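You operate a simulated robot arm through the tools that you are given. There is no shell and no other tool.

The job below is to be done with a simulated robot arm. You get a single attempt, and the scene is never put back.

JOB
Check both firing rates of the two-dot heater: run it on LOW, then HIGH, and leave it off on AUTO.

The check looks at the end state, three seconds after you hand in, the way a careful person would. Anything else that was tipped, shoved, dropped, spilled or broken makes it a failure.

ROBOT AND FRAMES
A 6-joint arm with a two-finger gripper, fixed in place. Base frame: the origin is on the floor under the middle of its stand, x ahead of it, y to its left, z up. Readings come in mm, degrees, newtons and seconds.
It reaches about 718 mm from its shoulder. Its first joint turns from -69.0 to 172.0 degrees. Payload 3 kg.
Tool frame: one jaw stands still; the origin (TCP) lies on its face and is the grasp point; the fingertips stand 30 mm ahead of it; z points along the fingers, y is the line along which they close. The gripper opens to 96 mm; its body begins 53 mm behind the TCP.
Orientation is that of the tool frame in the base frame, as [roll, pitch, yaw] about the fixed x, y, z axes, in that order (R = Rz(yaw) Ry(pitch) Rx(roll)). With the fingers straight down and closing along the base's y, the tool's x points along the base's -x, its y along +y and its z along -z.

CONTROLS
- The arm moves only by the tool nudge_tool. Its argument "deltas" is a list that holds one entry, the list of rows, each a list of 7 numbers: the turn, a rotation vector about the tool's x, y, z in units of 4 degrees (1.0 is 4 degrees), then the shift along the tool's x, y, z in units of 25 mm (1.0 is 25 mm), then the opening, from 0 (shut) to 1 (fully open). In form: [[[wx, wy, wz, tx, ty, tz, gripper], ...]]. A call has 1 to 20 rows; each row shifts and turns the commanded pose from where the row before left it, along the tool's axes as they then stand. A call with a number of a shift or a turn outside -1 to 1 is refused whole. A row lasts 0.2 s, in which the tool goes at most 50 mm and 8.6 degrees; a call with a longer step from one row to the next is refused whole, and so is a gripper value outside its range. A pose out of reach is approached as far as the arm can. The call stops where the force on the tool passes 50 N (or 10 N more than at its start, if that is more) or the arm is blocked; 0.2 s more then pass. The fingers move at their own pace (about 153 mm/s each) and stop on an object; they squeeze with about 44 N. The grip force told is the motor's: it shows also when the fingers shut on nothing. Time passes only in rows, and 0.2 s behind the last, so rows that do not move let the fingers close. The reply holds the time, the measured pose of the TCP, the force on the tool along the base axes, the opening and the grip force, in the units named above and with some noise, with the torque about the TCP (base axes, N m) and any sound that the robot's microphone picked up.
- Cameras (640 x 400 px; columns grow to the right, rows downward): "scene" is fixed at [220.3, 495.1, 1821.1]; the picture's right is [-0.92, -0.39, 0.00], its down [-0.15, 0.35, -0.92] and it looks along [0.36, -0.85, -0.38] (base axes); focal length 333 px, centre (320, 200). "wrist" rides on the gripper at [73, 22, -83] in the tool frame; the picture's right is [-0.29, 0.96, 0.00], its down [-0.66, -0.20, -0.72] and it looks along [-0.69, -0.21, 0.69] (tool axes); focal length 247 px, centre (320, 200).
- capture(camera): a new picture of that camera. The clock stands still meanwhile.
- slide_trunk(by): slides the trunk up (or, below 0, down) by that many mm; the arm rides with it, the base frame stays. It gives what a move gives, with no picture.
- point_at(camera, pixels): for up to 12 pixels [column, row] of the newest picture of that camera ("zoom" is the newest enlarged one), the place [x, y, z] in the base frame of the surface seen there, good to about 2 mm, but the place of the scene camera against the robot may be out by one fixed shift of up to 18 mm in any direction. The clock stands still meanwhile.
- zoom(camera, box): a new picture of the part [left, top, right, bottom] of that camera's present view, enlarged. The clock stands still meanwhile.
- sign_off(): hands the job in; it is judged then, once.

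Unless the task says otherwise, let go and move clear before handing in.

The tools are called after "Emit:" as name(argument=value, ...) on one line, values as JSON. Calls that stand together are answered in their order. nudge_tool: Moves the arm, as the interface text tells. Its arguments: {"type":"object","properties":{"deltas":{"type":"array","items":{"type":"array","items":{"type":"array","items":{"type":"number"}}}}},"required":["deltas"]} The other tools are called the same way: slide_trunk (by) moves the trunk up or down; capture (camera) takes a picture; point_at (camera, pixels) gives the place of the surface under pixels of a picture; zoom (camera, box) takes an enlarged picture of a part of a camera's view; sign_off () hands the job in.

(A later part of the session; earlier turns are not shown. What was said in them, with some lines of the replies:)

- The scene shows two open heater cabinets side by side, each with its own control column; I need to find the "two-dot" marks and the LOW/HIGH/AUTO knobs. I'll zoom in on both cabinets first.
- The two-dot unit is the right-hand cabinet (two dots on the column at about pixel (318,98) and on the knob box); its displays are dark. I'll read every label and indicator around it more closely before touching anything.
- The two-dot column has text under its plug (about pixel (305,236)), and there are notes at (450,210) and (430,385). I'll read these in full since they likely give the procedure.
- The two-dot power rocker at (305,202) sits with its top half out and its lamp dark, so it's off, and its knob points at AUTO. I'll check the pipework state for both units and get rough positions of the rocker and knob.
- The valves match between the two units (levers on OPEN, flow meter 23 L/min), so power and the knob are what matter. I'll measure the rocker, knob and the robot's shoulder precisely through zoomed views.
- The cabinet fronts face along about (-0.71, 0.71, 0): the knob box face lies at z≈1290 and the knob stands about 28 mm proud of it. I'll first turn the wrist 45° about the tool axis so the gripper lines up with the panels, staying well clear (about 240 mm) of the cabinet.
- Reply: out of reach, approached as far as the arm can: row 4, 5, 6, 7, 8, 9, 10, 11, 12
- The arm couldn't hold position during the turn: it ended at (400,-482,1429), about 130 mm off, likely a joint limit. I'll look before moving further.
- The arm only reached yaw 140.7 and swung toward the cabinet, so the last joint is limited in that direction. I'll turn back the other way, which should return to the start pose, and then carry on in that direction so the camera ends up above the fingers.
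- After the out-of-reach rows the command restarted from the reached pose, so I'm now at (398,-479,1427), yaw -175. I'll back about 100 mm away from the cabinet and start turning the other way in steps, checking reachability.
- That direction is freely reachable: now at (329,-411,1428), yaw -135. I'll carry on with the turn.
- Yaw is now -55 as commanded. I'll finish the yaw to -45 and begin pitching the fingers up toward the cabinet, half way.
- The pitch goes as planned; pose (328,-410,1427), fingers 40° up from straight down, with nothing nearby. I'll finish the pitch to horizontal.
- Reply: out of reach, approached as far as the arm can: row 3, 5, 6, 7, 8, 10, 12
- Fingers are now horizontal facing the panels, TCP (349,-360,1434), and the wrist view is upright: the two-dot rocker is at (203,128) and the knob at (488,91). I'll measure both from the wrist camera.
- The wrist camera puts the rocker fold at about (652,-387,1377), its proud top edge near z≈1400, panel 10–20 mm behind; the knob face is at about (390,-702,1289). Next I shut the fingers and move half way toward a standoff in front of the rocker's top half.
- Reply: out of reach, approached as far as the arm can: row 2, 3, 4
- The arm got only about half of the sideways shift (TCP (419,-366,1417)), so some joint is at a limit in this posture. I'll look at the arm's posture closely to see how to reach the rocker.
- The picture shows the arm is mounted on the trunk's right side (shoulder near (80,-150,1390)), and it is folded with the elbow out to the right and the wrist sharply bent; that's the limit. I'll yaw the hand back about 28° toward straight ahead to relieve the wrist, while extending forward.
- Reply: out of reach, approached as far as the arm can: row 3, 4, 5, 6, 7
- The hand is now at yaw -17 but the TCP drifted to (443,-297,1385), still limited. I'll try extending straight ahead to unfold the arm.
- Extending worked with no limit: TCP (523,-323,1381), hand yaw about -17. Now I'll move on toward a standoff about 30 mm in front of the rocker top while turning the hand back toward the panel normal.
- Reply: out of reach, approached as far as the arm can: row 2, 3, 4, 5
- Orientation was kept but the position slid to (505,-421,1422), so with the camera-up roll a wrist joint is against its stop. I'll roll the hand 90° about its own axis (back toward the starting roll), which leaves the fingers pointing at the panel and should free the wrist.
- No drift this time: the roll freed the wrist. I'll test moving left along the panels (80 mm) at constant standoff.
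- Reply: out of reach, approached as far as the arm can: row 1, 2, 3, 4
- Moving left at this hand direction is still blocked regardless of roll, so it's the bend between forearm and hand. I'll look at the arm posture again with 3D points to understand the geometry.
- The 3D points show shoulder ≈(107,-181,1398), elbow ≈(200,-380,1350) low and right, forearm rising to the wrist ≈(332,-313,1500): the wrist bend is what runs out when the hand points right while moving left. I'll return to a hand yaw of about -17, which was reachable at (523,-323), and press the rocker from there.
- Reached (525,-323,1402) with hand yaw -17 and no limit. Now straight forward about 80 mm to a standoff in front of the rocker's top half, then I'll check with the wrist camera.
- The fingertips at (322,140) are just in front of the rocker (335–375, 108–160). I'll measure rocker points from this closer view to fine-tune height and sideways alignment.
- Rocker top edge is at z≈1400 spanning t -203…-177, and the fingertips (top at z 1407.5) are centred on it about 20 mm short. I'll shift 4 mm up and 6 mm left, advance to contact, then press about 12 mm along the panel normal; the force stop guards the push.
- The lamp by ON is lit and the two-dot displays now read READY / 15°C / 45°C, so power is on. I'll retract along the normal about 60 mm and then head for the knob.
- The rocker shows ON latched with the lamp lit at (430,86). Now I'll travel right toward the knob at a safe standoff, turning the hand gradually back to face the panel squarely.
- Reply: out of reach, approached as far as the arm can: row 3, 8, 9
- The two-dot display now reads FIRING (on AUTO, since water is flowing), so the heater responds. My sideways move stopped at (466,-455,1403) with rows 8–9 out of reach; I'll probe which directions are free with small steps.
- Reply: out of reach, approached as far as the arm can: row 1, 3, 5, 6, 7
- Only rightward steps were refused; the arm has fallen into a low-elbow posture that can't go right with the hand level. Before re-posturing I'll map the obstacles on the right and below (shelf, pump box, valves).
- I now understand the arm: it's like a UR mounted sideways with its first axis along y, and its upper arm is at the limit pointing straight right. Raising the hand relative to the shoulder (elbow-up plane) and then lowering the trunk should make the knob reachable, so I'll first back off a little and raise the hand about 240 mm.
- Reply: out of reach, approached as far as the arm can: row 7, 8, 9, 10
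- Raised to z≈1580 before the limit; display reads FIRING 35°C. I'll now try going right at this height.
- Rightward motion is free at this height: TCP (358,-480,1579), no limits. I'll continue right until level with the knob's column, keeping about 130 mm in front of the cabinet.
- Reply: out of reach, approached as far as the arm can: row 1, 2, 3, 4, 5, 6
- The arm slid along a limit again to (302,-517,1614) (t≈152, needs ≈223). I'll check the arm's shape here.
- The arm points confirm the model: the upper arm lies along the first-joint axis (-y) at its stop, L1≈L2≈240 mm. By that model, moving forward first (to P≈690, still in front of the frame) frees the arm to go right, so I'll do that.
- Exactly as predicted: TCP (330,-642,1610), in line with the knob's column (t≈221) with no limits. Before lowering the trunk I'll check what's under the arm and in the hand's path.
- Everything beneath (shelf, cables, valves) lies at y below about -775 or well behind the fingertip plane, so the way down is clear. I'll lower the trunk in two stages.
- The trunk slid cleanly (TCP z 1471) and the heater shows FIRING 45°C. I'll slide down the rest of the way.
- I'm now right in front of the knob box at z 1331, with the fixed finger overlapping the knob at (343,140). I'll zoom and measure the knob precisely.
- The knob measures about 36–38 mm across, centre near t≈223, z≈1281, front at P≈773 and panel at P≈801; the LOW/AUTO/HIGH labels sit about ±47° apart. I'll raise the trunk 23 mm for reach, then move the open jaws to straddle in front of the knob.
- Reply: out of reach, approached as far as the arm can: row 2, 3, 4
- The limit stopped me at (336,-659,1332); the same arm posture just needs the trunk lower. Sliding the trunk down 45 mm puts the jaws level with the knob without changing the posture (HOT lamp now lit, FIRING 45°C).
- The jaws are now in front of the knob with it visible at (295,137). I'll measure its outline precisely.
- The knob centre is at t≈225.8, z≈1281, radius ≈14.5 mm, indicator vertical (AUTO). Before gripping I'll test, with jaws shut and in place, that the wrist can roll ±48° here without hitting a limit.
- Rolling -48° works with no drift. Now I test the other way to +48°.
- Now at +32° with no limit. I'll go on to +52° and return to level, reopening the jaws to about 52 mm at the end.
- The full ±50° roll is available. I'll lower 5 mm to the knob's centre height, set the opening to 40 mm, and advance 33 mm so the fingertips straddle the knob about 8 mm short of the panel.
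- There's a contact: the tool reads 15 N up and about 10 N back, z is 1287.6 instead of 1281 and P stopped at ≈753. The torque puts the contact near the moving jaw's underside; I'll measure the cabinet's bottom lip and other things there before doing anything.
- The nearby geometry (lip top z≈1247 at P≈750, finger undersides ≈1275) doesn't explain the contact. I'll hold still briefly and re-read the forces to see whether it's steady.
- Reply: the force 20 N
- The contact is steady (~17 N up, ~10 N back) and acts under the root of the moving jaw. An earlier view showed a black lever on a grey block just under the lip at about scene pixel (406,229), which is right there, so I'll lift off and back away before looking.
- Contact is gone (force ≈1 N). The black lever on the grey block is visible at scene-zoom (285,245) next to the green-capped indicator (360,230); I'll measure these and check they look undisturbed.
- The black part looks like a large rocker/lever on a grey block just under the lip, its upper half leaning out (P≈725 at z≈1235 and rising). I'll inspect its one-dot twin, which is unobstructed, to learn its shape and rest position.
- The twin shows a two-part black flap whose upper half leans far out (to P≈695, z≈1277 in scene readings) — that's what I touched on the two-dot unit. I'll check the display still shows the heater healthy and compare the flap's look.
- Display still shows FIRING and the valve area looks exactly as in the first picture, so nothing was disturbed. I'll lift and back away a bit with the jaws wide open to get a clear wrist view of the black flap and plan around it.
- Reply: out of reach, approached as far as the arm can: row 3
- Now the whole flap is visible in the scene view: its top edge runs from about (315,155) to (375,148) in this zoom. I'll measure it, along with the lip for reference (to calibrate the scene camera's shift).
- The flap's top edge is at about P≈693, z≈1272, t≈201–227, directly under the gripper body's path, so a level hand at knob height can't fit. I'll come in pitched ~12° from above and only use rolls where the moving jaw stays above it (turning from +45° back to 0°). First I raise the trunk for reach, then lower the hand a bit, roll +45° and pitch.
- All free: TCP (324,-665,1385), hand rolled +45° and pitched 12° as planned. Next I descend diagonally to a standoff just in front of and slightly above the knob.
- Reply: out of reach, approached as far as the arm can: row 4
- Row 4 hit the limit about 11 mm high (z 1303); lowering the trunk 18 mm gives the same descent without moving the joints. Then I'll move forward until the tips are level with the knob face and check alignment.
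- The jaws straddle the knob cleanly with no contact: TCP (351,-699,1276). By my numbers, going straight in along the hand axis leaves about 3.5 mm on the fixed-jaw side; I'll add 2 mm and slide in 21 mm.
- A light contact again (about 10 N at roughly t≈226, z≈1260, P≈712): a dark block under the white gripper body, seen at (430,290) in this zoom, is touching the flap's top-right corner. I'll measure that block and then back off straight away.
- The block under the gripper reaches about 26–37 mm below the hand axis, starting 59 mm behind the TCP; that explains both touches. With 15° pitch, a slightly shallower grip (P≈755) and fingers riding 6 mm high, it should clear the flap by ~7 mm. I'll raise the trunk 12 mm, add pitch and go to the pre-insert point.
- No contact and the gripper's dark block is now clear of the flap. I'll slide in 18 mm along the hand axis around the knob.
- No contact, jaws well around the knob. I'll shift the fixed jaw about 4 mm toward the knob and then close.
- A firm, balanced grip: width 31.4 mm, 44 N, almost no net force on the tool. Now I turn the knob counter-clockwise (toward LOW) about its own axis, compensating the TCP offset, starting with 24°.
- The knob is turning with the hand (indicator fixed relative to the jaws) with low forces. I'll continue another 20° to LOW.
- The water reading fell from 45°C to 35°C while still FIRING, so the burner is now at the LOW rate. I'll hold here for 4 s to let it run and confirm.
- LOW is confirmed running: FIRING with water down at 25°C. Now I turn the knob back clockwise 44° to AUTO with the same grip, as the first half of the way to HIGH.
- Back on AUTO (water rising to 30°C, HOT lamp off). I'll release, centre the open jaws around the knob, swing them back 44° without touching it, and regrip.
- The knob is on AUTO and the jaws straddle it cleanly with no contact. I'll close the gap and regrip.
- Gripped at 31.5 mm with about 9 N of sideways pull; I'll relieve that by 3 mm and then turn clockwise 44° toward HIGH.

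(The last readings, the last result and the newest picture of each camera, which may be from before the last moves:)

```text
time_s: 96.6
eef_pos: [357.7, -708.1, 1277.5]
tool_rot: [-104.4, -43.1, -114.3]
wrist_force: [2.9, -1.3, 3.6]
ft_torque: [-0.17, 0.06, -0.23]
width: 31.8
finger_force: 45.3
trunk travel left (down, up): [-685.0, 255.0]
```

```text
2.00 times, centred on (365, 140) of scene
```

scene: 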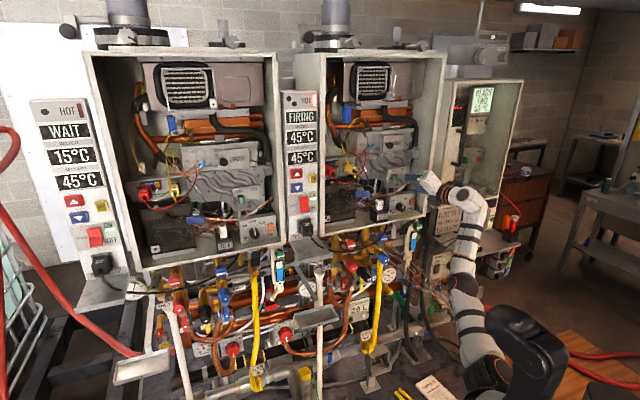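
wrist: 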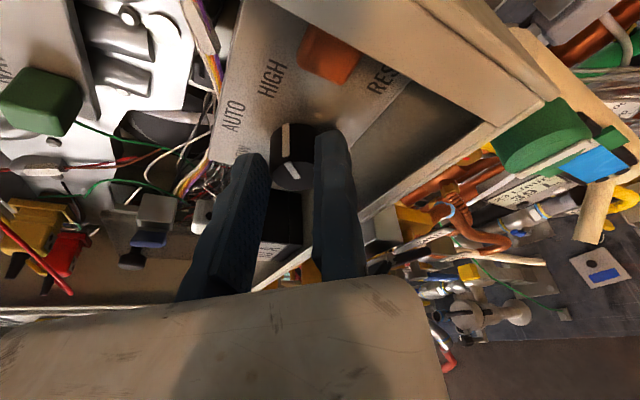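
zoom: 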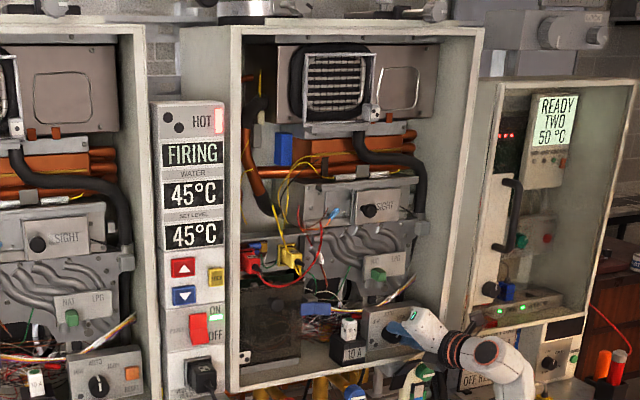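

The indicator now points to HIGH and the water shows 45°C with HOT lit. I'll hold 4 s to let it run on HIGH and see the reading change.

Emit:
nudge_tool(deltas=[[[0, 0, 0, 0, 0, 0, 0.2], [0, 0, 0, 0, 0, 0, 0.2], [0, 0, 0, 0, 0, 0, 0.2], [0, 0, 0, 0, 0, 0, 0.2], [0, 0, 0, 0, 0, 0, 0.2], [0, 0, 0, 0, 0, 0, 0.2], [0, 0, 0, 0, 0, 0, 0.2], [0, 0, 0, 0, 0, 0, 0.2], [0, 0, 0, 0, 0, 0, 0.2], [0, 0, 0, 0, 0, 0, 0.2], [0, 0, 0, 0, 0, 0, 0.2], [0, 0, 0, 0, 0, 0, 0.2], [0, 0, 0, 0, 0, 0, 0.2], [0, 0, 0, 0, 0, 0, 0.2], [0, 0, 0, 0, 0, 0, 0.2], [0, 0, 0, 0, 0, 0, 0.2], [0, 0, 0, 0, 0, 0, 0.2], [0, 0, 0, 0, 0, 0, 0.2], [0, 0, 0, 0, 0, 0, 0.2], [0, 0, 0, 0, 0, 0, 0.2]]])

Emit:
zoom(camera="scene", box=[280, 40, 450, 240])

```text
time_s: 100.8
eef_pos: [359.6, -707.5, 1279.1]
tool_rot: [-104.4, -43.1, -114.4]
wrist_force: [3.3, -0.6, 3.3]
ft_torque: [0.04, 0.01, -0.15]
width: 31.7
finger_force: 44.4
trunk travel left (down, up): [-685.0, 255.0]
```

```text
2.00 times, centred on (365, 140) of scene
```

zoom: 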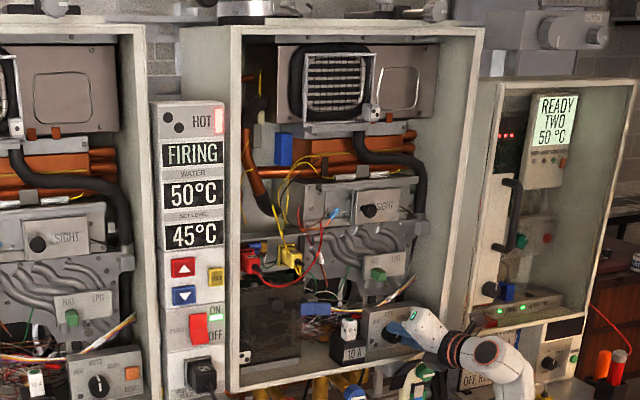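

HIGH is confirmed: FIRING with water at 50°C, above the 45°C set level. Now I turn the knob back counter-clockwise 44° to AUTO.

Emit:
nudge_tool(deltas=[[[-0.259, 0, -0.966, 0.0423, -0.0357, -0.0114, 0.2], [-0.259, 0, -0.966, 0.0423, -0.0357, -0.0114, 0.2], [-0.259, 0, -0.966, 0.0423, -0.0357, -0.0114, 0.2], [-0.259, 0, -0.966, 0.0423, -0.0357, -0.0114, 0.2], [-0.259, 0, -0.966, 0.0423, -0.0357, -0.0114, 0.2], [-0.259, 0, -0.966, 0.0423, -0.0357, -0.0114, 0.2], [-0.259, 0, -0.966, 0.0423, -0.0357, -0.0114, 0.2], [-0.259, 0, -0.966, 0.0423, -0.0357, -0.0114, 0.2], [-0.259, 0, -0.966, 0.0423, -0.0357, -0.0114, 0.2], [-0.259, 0, -0.966, 0.0423, -0.0357, -0.0114, 0.2], [-0.259, 0, -0.966, 0.0423, -0.0357, -0.0114, 0.2], [0, 0, 0, 0, 0, 0, 0.2]]])

Emit:
zoom(camera="wrist", box=[200, 60, 420, 220])

Emit:
zoom(camera="scene", box=[280, 40, 450, 240])

```text
time_s: 103.4
eef_pos: [363.4, -704.0, 1292.9]
tool_rot: [-176.7, -75.1, -48.3]
wrist_force: [5.4, 2.5, 1.6]
ft_torque: [0.03, -0.06, 0.27]
width: 31.3
finger_force: 45.1
trunk travel left (down, up): [-685.0, 255.0]
```

```text
2.50 times, centred on (310, 140) of wrist
```

zoom: 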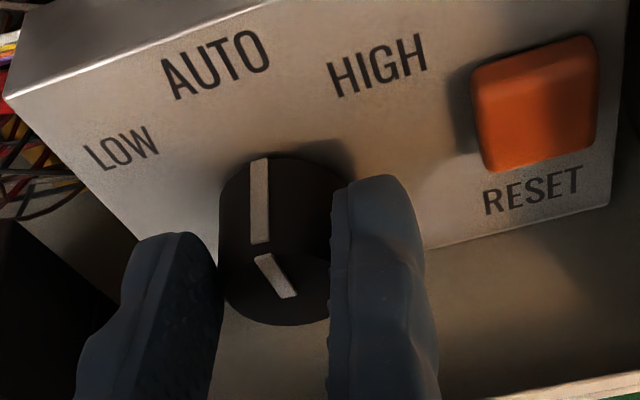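

```text
2.00 times, centred on (365, 140) of scene
```

zoom: 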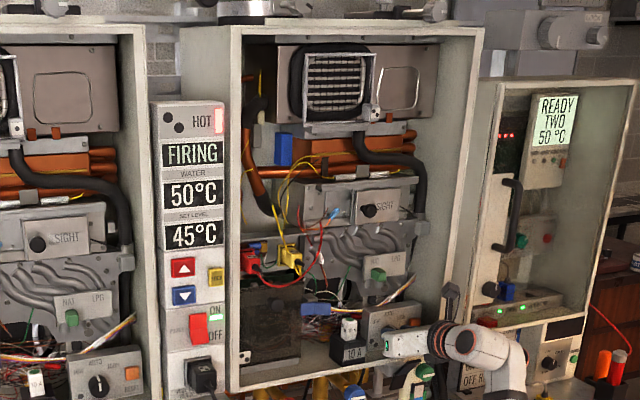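

The indicator points to AUTO again. I'll release, centre the jaws, back straight out and check the knob from a distance.

Emit:
nudge_tool(deltas=[[[0, 0, 0, 0, 0, 0, 0.35], [0, 0, 0, 0, 0, 0, 0.45], [0, 0, 0, 0, 0.11, 0, 0.5], [0, 0, 0, 0, 0.11, 0, 0.5], [0, 0, 0, 0, 0, -0.4, 0.5], [0, 0, 0, 0, 0, -0.5, 0.5], [0, 0, 0, 0.2, 0, -0.5, 0.5], [0, 0, 0, 0, 0, 0, 0.5]]])

Emit:
zoom(camera="wrist", box=[200, 60, 420, 220])

Emit:
zoom(camera="scene", box=[370, 180, 450, 250])

Emit:
zoom(camera="scene", box=[280, 80, 344, 140])

```text
time_s: 105.2
eef_pos: [334.2, -687.5, 1306.0]
tool_rot: [-176.0, -75.0, -49.0]
wrist_force: [-0.3, 0.5, 0.7]
ft_torque: [-0.03, -0.03, 0.04]
width: 47.7
finger_force: 0.0
trunk travel left (down, up): [-685.0, 255.0]
```

```text
2.50 times, centred on (310, 140) of wrist
```

zoom: 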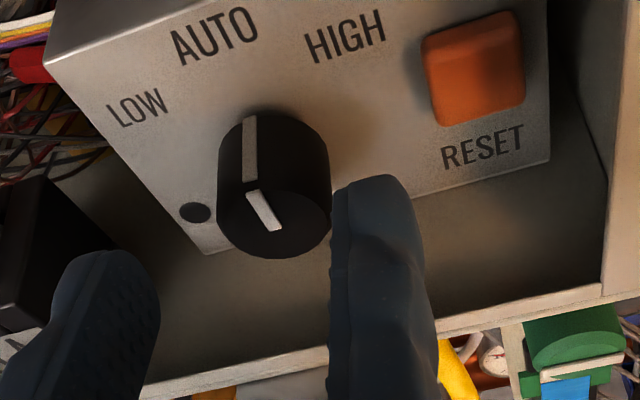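

```text
5.71 times, centred on (410, 215) of scene
```

zoom: 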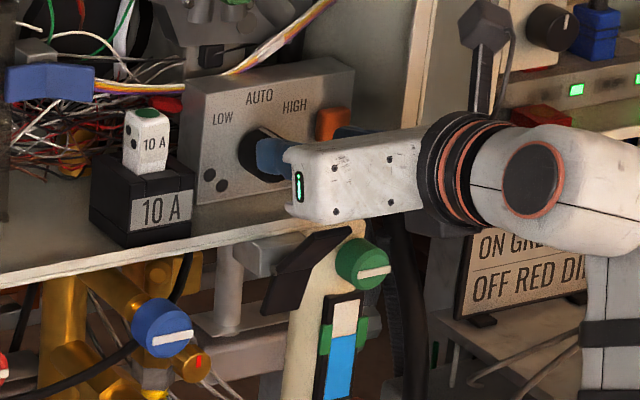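

```text
6.67 times, centred on (312, 110) of scene
```

zoom: 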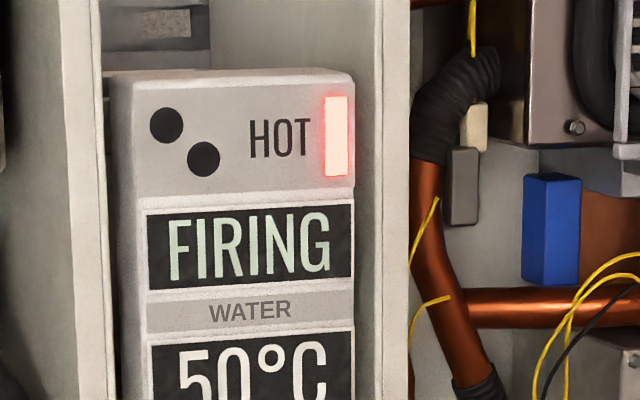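

The knob is on AUTO and I'm clear of it. Next is switching the power off: I'll back up and away, level the hand, then raise the trunk to return along the route I came.

Emit:
nudge_tool(deltas=[[[0, 0, 0, 0.67, 0, -0.593, 0.5], [0, 0, 0, 0.67, 0, -0.593, 0.5], [0, 0, 0, 0.67, 0, -0.593, 0.5], [0, 1, 0, 0, 0, 0, 0.3], [0, 1, 0, 0, 0, 0, 0.3], [0, 1, 0, 0, 0, 0, 0.3], [0, 0.75, 0, 0, 0, 0, 0.3]]])

Emit:
zoom(camera="scene", box=[280, 80, 450, 240])

```text
time_s: 106.8
eef_pos: [314.7, -652.6, 1368.4]
tool_rot: [-80.4, -89.1, -144.7]
wrist_force: [-1.0, 0.0, 1.1]
ft_torque: [-0.02, 0.01, -0.04]
width: 28.9
finger_force: 0.0
out of reach, approached as far as the arm can: row 3, 7
trunk travel left (down, up): [-685.0, 255.0]
```

```text
2.50 times, centred on (365, 160) of scene
```

zoom: 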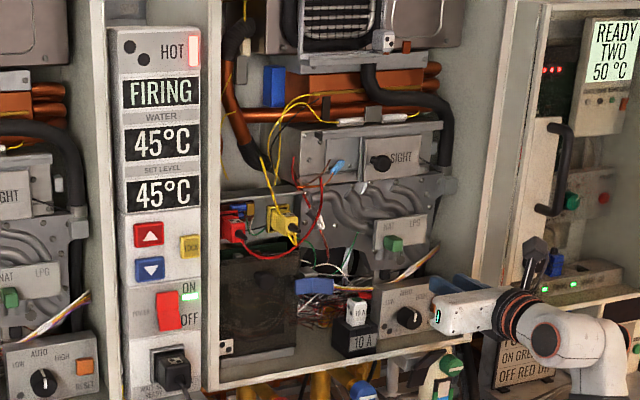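

The heater is back to 45°C on AUTO. I'll raise the trunk 240 mm to its starting height, with the hand clear in front of the cabinet.

Emit:
slide_trunk(by=240)

Emit:
nudge_tool(deltas=[[[0, 0, 0, 0, -0.5, 0, 0], [0, 0, 0, 0, -0.9, -0.3, 0], [0, 0, 0, 0, -0.9, -0.6, 0], [0, 0, 0, 0, -0.9, -0.6, 0], [0, 0, 0, 0, -0.9, -0.6, 0], [0, 0, 0, 0, -0.9, -0.4, 0]]])

```text
time_s: 109.3
eef_pos: [313.8, -652.9, 1607.6]
tool_rot: [-83.9, -89.1, -141.1]
wrist_force: [-0.7, -1.0, -0.1]
ft_torque: [0.0, 0.01, -0.02]
width: 28.6
finger_force: 0.0
trunk travel left (down, up): [-925.0, 15.0]
```

```text
time_s: 110.7
eef_pos: [359.3, -517.1, 1609.0]
tool_rot: [-86.1, -89.0, -139.1]
wrist_force: [0.3, 0.6, 0.0]
ft_torque: [-0.02, 0.02, -0.01]
width: 0.2
finger_force: 33.0
trunk travel left (down, up): [-925.0, 15.0]
```

Moving left works freely at this height (TCP (359,-517,1609)). I'll carry on left and begin descending along the known-good path.

Emit:
nudge_tool(deltas=[[[0, 0, 0, -0.3, -0.84, -0.12, 0], [0, 0, 0, -0.3, -0.84, -0.12, 0], [0, 0, 0, -0.3, -0.84, -0.12, 0], [0, 0, 0, -0.3, -0.84, -0.12, 0], [0, 0, 0, -0.9, -0.2, 0.15, 0], [0, 0, 0, -0.9, -0.2, 0.15, 0], [0, 0, 0, -0.9, -0.2, 0.15, 0], [0, 0, 0, -0.9, -0.2, 0.15, 0], [0, 0, 0, -0.9, -0.2, 0.15, 0], [0, 0, 0, -0.9, -0.2, 0.15, 0]]])

Emit:
capture(camera="scene")

```text
time_s: 112.9
eef_pos: [449.3, -444.1, 1447.0]
tool_rot: [-83.8, -88.8, -141.2]
wrist_force: [1.6, -0.1, 0.2]
ft_torque: [0.0, -0.01, 0.0]
width: 0.0
finger_force: 34.0
trunk travel left (down, up): [-925.0, 15.0]
```

```text
taken
```

scene: 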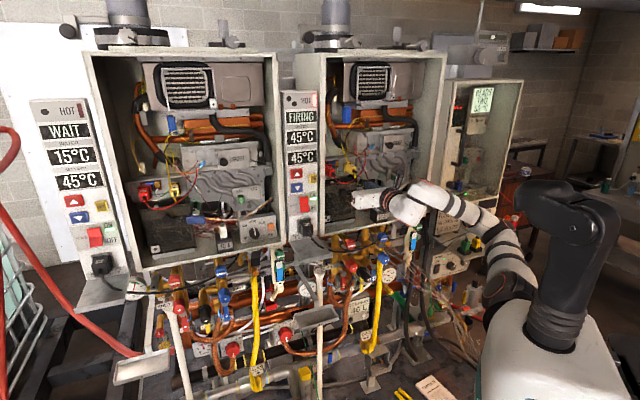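

All good at (449,-444,1447). Now I turn the hand to yaw -17 while moving to the known standoff in front of the power column.

Emit:
nudge_tool(deltas=[[[1, 0, 0, -0.256, -0.8, -0.18, 0], [1, 0, 0, -0.256, -0.81, -0.124, 0], [1, 0, 0, -0.256, -0.816, -0.068, 0], [1, 0, 0, -0.256, -0.816, -0.012, 0], [1, 0, 0, -0.256, -0.816, 0.044, 0], [1, 0, 0, -0.256, -0.812, 0.104, 0], [1, 0, 0, -0.256, -0.802, 0.16, 0]]])

Emit:
capture(camera="wrist")

```text
time_s: 114.5
eef_pos: [527.5, -323.2, 1404.1]
tool_rot: [-55.8, -89.0, -141.1]
wrist_force: [0.4, -0.1, -0.4]
ft_torque: [-0.02, 0.03, 0.02]
width: 0.0
finger_force: 32.8
trunk travel left (down, up): [-925.0, 15.0]
```

```text
taken
```

wrist: 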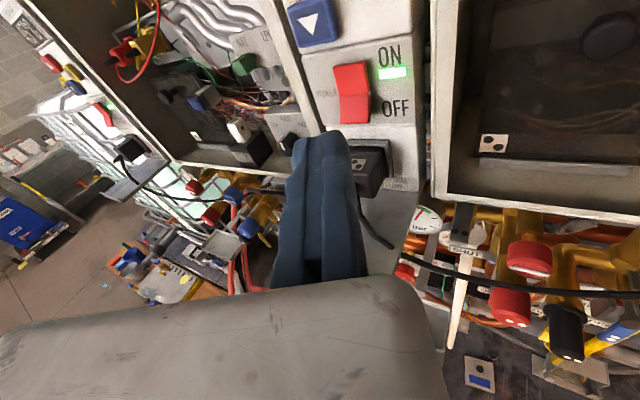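

I'm at the standoff (527,-323,1404), yaw -17. I'll measure the rocker's lower (OFF) half, the plug and its cable before going in.

Emit:
zoom(camera="wrist", box=[290, 50, 430, 260])

Emit:
point_at(camera="wrist", pixels=[[340, 68], [360, 66], [352, 92], [345, 118], [362, 116], [355, 105], [372, 160], [366, 148], [374, 185], [385, 240], [355, 145], [365, 215]])

```text
1.90 times, centred on (360, 155) of wrist
```

zoom: 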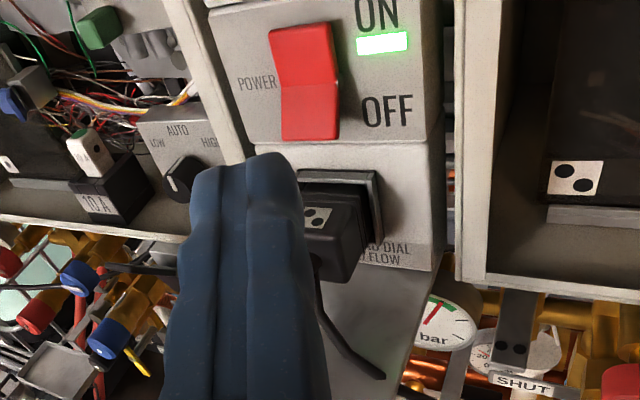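

```text
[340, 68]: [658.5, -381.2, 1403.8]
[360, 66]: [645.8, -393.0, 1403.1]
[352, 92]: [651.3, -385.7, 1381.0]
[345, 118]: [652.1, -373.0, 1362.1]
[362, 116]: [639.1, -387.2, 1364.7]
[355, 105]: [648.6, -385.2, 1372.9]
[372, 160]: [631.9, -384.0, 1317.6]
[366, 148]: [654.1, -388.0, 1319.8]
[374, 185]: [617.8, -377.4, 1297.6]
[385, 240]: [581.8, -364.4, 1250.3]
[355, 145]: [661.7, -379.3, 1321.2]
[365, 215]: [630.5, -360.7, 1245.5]
```

The rocker's lower half now leans out (bottom edge z≈1357, P≈724); the plug's top is at z≈1320, so pressing at z≈1358 leaves ample room. I'll move to about 20 mm in front of the OFF half.

Emit:
nudge_tool(deltas=[[[0, 0, 0, -0.46, 0.02, 0.7, 0], [0, 0, 0, -0.46, 0.02, 0.75, 0], [0, 0, 0, -0.46, 0.02, 0.75, 0], [0, 0, 0, -0.46, 0.02, 0.75, 0], [0, 0, 0, 0, 0, 0, 0]]])

Emit:
capture(camera="wrist")

Emit:
zoom(camera="wrist", box=[260, 60, 420, 180])

Emit:
zoom(camera="scene", box=[270, 150, 430, 250])

```text
time_s: 115.7
eef_pos: [595.0, -347.7, 1359.9]
tool_rot: [-65.9, -89.1, -130.8]
wrist_force: [-0.5, 0.7, 0.1]
ft_torque: [0.02, 0.03, -0.04]
width: 0.0
finger_force: 33.3
trunk travel left (down, up): [-925.0, 15.0]
```

```text
taken
```

wrist: 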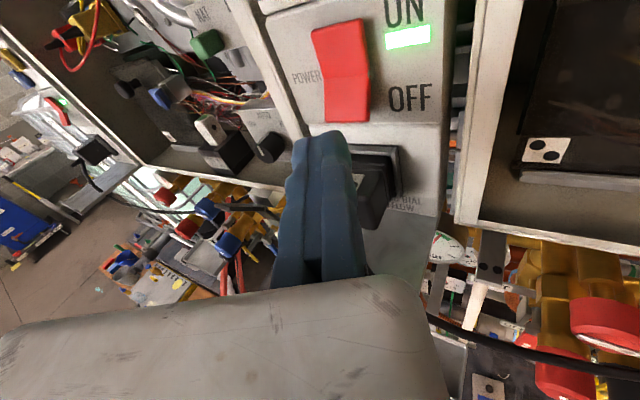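

```text
3.33 times, centred on (340, 120) of wrist
```

zoom: 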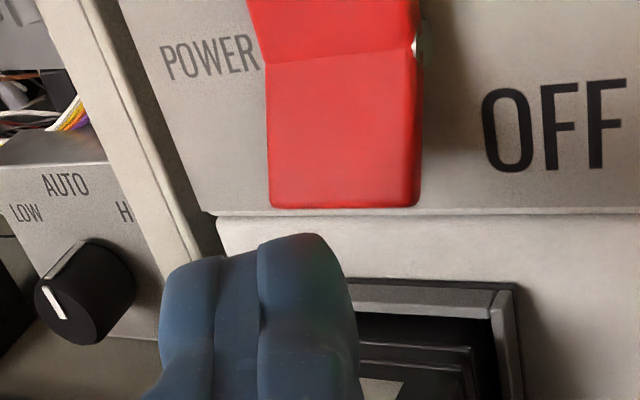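

```text
4.00 times, centred on (350, 200) of scene
```

zoom: 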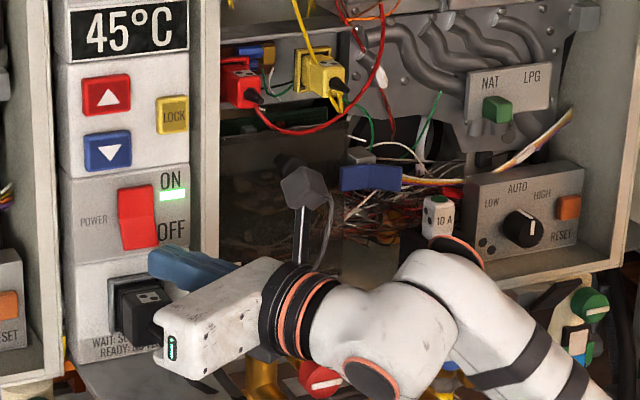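

Fingertips are just in front of the rocker's lower half, and the knob is seen at AUTO. I'll advance and press the OFF half along the panel normal.

Emit:
nudge_tool(deltas=[[[0, 0, 0, -0.06, 0.047, 0.428, 0], [0, 0, 0, 0, 0.188, 0.353, 0], [0, 0, 0, 0, 0.054, 0.102, 0], [0, 0, 0, 0, 0.054, 0.102, 0], [0, 0, 0, 0, 0.054, 0.102, 0], [0, 0, 0, 0, 0.054, 0.102, 0], [0, 0, 0, 0, 0.054, 0.102, 0]]])

Emit:
capture(camera="wrist")

Emit:
zoom(camera="scene", box=[270, 90, 360, 240])

```text
time_s: 117.3
eef_pos: [624.7, -368.8, 1359.7]
tool_rot: [-54.8, -89.0, -142.2]
wrist_force: [-0.1, -0.3, 0.5]
ft_torque: [-0.01, -0.03, 0.0]
width: 0.0
finger_force: 33.3
trunk travel left (down, up): [-925.0, 15.0]
```

```text
taken
```

wrist: 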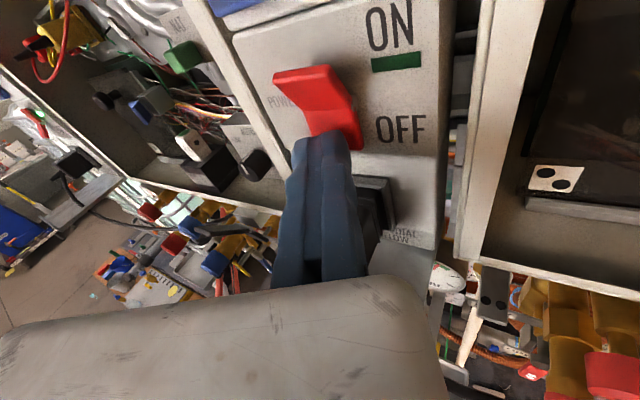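

```text
2.67 times, centred on (315, 165) of scene
```

zoom: 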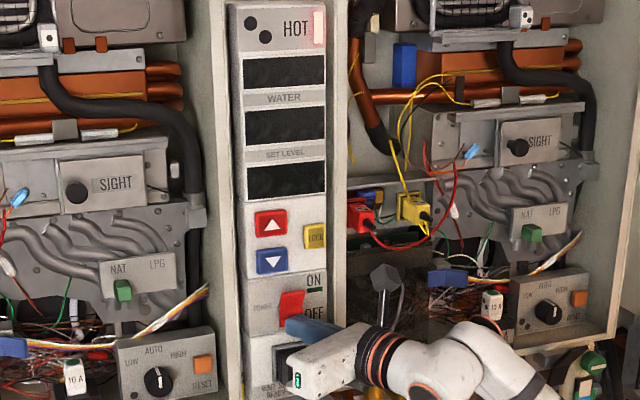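

The displays are dark and the ON lamp is out (HOT still glowing from residual heat), so the power is off. I'll retract from the panel along its normal.

Emit:
nudge_tool(deltas=[[[0, 0, 0, 0, -0.375, -0.706, 0], [0, 0, 0, 0, -0.375, -0.706, 0], [0, 0, 0, 0, -0.375, -0.706, 0], [0, 0, 0, 0.6, 0, -0.8, 0], [0, 0, 0, 0.6, 0, -0.8, 0], [0, 0, 0, 0, 0, -0.6, 0]]])

Emit:
capture(camera="wrist")

Emit:
capture(camera="scene")

Emit:
zoom(camera="scene", box=[350, 180, 430, 230])

Emit:
zoom(camera="scene", box=[280, 180, 340, 245])

Emit:
zoom(camera="scene", box=[320, 225, 448, 305])

```text
time_s: 118.7
eef_pos: [523.0, -322.3, 1394.8]
tool_rot: [-55.5, -88.8, -141.5]
wrist_force: [0.1, 0.3, 0.4]
ft_torque: [0.0, -0.03, 0.0]
width: 0.0
finger_force: 33.7
out of reach, approached as far as the arm can: row 2, 3
trunk travel left (down, up): [-925.0, 15.0]
```

```text
taken
```

wrist: 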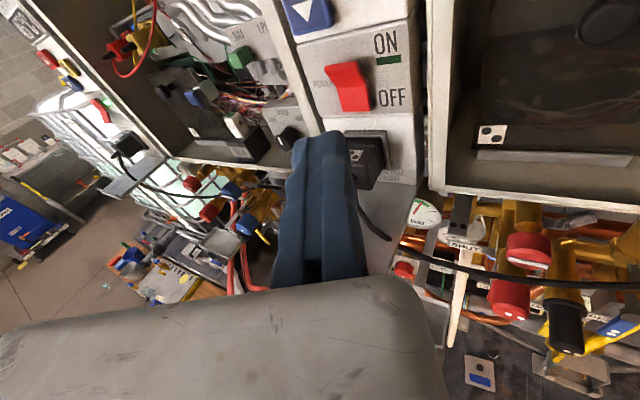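

```text
taken
```

scene: 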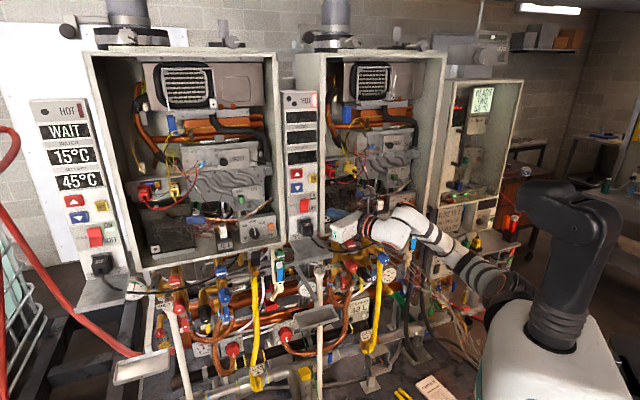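

```text
8.00 times, centred on (390, 205) of scene
```

zoom: 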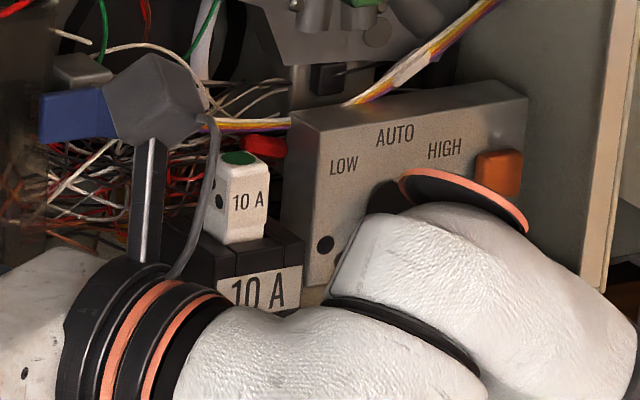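

```text
6.15 times, centred on (310, 212) of scene
```

zoom: 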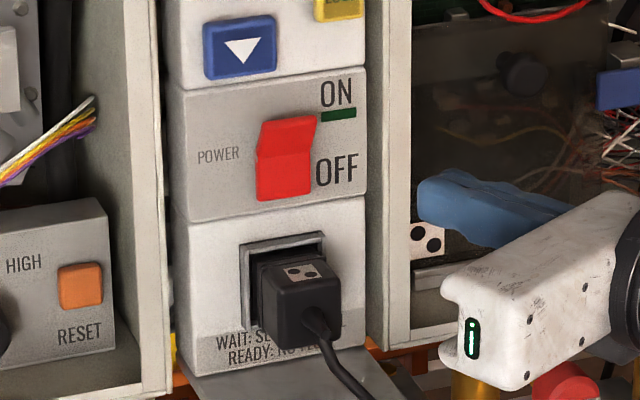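

```text
5.00 times, centred on (384, 265) of scene
```

zoom: 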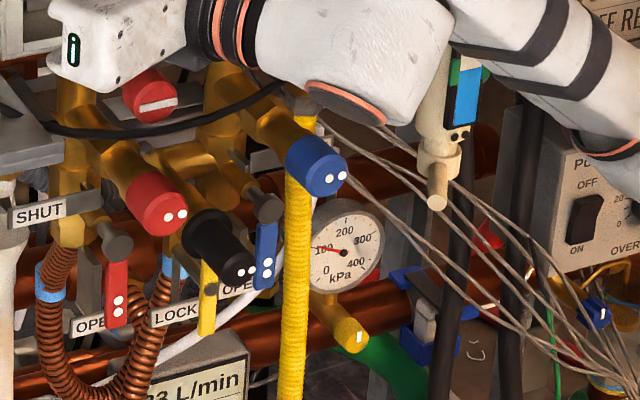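

Rocker at OFF, displays dark, plug and valves undisturbed. I'll move the arm up and back a bit more so I can do a last check of the knob and the black flap.

Emit:
nudge_tool(deltas=[[[0, 0, 0, 0.7, 0, 0, 0], [0, 0, 0, 0.8, 0, 0, 0], [0, 0, 0, 0.8, 0, 0, 0], [0, 0, 0, 0.8, 0, 0, 0], [0, 0, 0, 0.8, 0, 0, 0], [0, 0, 0, 0.8, 0, 0, 0]]])

Emit:
capture(camera="scene")

Emit:
zoom(camera="scene", box=[350, 180, 430, 240])

Emit:
zoom(camera="scene", box=[385, 205, 435, 245])

Emit:
zoom(camera="scene", box=[280, 80, 344, 240])

```text
time_s: 120.1
eef_pos: [522.0, -322.3, 1511.6]
tool_rot: [-56.4, -89.0, -140.6]
wrist_force: [-0.5, -0.1, -0.5]
ft_torque: [-0.02, 0.01, 0.01]
width: 0.0
finger_force: 33.0
trunk travel left (down, up): [-925.0, 15.0]
```

```text
taken
```

scene: 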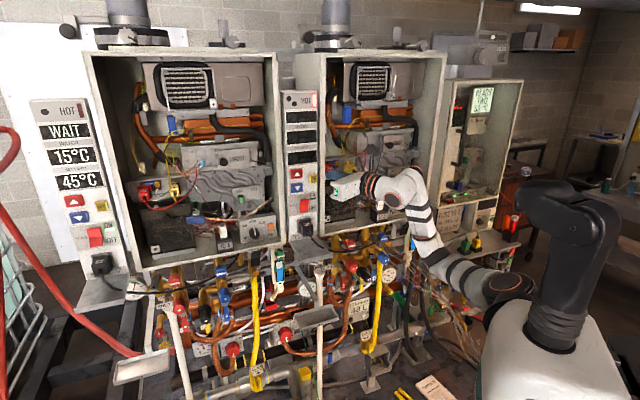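

```text
6.67 times, centred on (390, 210) of scene
```

zoom: 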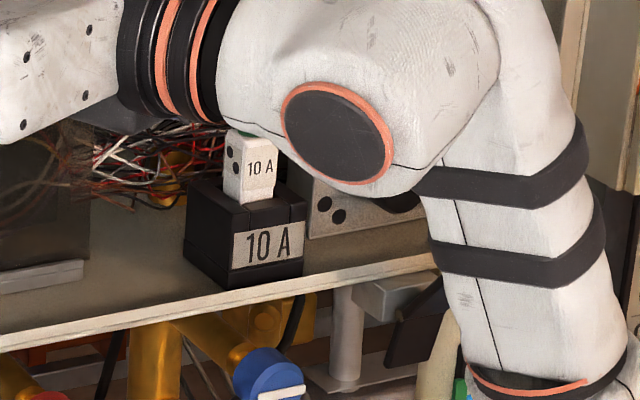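

```text
10.00 times, centred on (410, 225) of scene
```

zoom: 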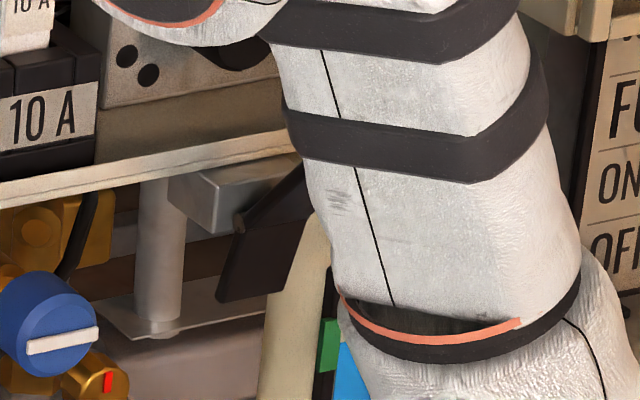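

```text
2.50 times, centred on (312, 160) of scene
```

zoom: 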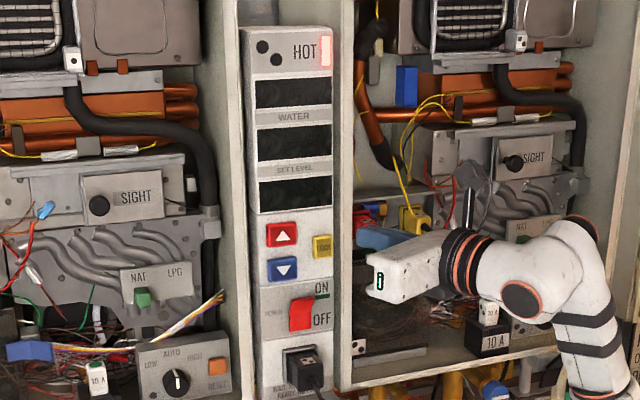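

The arm still hides the knob from the scene camera. I'll raise it further for the final check.

Emit:
nudge_tool(deltas=[[[0, 0, 0, 0.8, 0, -0.2, 0], [0, 0, 0, 0.8, 0, -0.2, 0], [0, 0, 0, 0.8, 0, -0.2, 0], [0, 0, 0, 0.8, 0, -0.2, 0], [0, 0, 0, 0.8, 0, -0.2, 0], [0, 0, 0, 0.8, 0, -0.2, 0]]])

Emit:
capture(camera="scene")

Emit:
zoom(camera="scene", box=[350, 180, 430, 240])

```text
time_s: 121.5
eef_pos: [490.8, -315.8, 1633.2]
tool_rot: [-53.3, -89.0, -143.9]
wrist_force: [-0.7, 0.2, -0.1]
ft_torque: [0.0, 0.0, 0.01]
width: 0.0
finger_force: 33.3
trunk travel left (down, up): [-925.0, 15.0]
```

```text
taken
```

scene: 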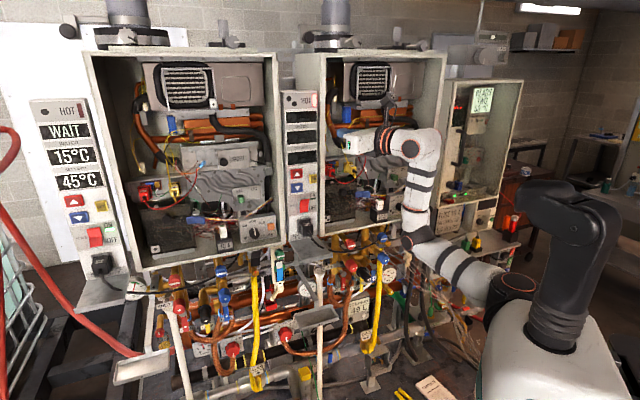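

```text
6.67 times, centred on (390, 210) of scene
```

zoom: 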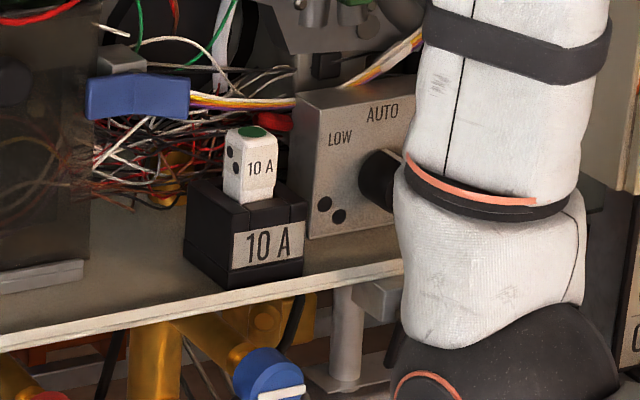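

Most of the knob is still hidden by the forearm. I'll swing back to the earlier viewing pose (yaw -45, in front of the cabinet) where the wrist camera sees the knob box.

Emit:
nudge_tool(deltas=[[[-1, 0, 0, -0.116, 0.7, -0.144, 0], [-1, 0, 0, -0.116, 0.712, -0.096, 0], [-1, 0, 0, -0.116, 0.712, -0.048, 0], [-1, 0, 0, -0.116, 0.716, 0.004, 0], [-1, 0, 0, -0.116, 0.716, 0.052, 0], [-1, 0, 0, -0.116, 0.708, 0.104, 0], [-1, 0, 0, -0.116, 0.7, 0.152, 0]]])

Emit:
capture(camera="wrist")

Emit:
capture(camera="scene")

Emit:
zoom(camera="scene", box=[350, 180, 430, 240])

```text
time_s: 123.1
eef_pos: [407.5, -449.7, 1586.8]
tool_rot: [-78.7, -88.9, -146.2]
wrist_force: [-0.8, 0.5, -0.4]
ft_torque: [0.0, 0.0, 0.02]
width: 0.0
finger_force: 33.0
out of reach, approached as far as the arm can: row 2, 3, 4, 5, 6, 7
trunk travel left (down, up): [-925.0, 15.0]
```

```text
taken
```

wrist: 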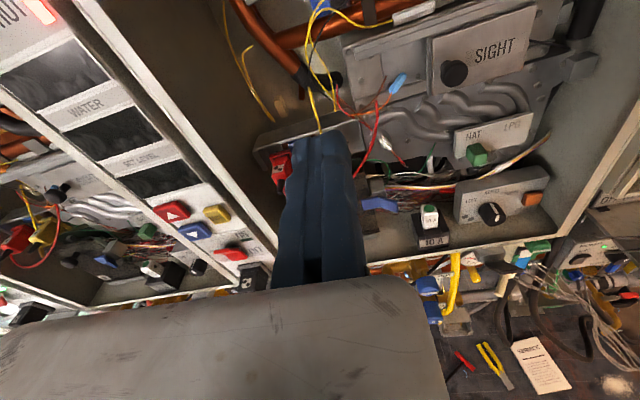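

```text
taken
```

scene: 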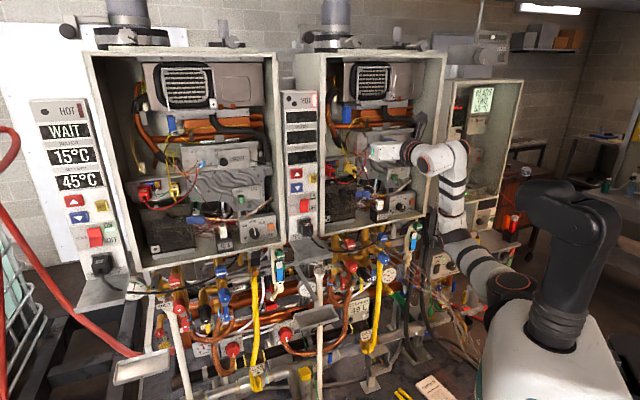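

```text
6.67 times, centred on (390, 210) of scene
```

zoom: 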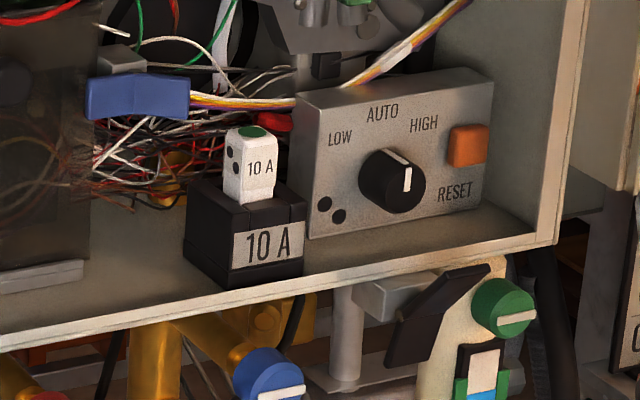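

The last pictures show the two-dot knob pointing to AUTO, just as it did at the start. Its displays and ON lamp are dark with the rocker on OFF, the black flap, plug and valves are where they were, and the arm is clear of everything. It ran on LOW (water fell to 25°C) and then on HIGH (50°C), both FIRING, so I'm handing in.

Emit:
sign_off()

```text
The job is handed in.
```

The two-dot heater ran on both rates and is now off with its knob on AUTO. I've handed the job in.

| Step | Display | Water |
|---|---|---|
| Power on, knob on AUTO | FIRING | rose from 15°C to 45°C (set level 45°C) |
| LOW | FIRING | fell to 25°C when I looked after about 4 s |
| HIGH | FIRING | rose to 50°C after about 4 s |
| Back to AUTO | FIRING | returned to 45°C |
| Power off | dark, ON lamp out | – |

- **Contact with the flap:** while reaching for the knob, the gripper touched the black flap under the two-dot cabinet's lip twice. The first touch was about 20 N and the second about 10 N. In later pictures the flap sits where it did at the start, and the heater kept firing.
- **HOT lamp:** it was still lit when I last looked, which I took to be leftover heat.

In the last pictures nothing else looked moved, and the arm was clear of the cabinets.
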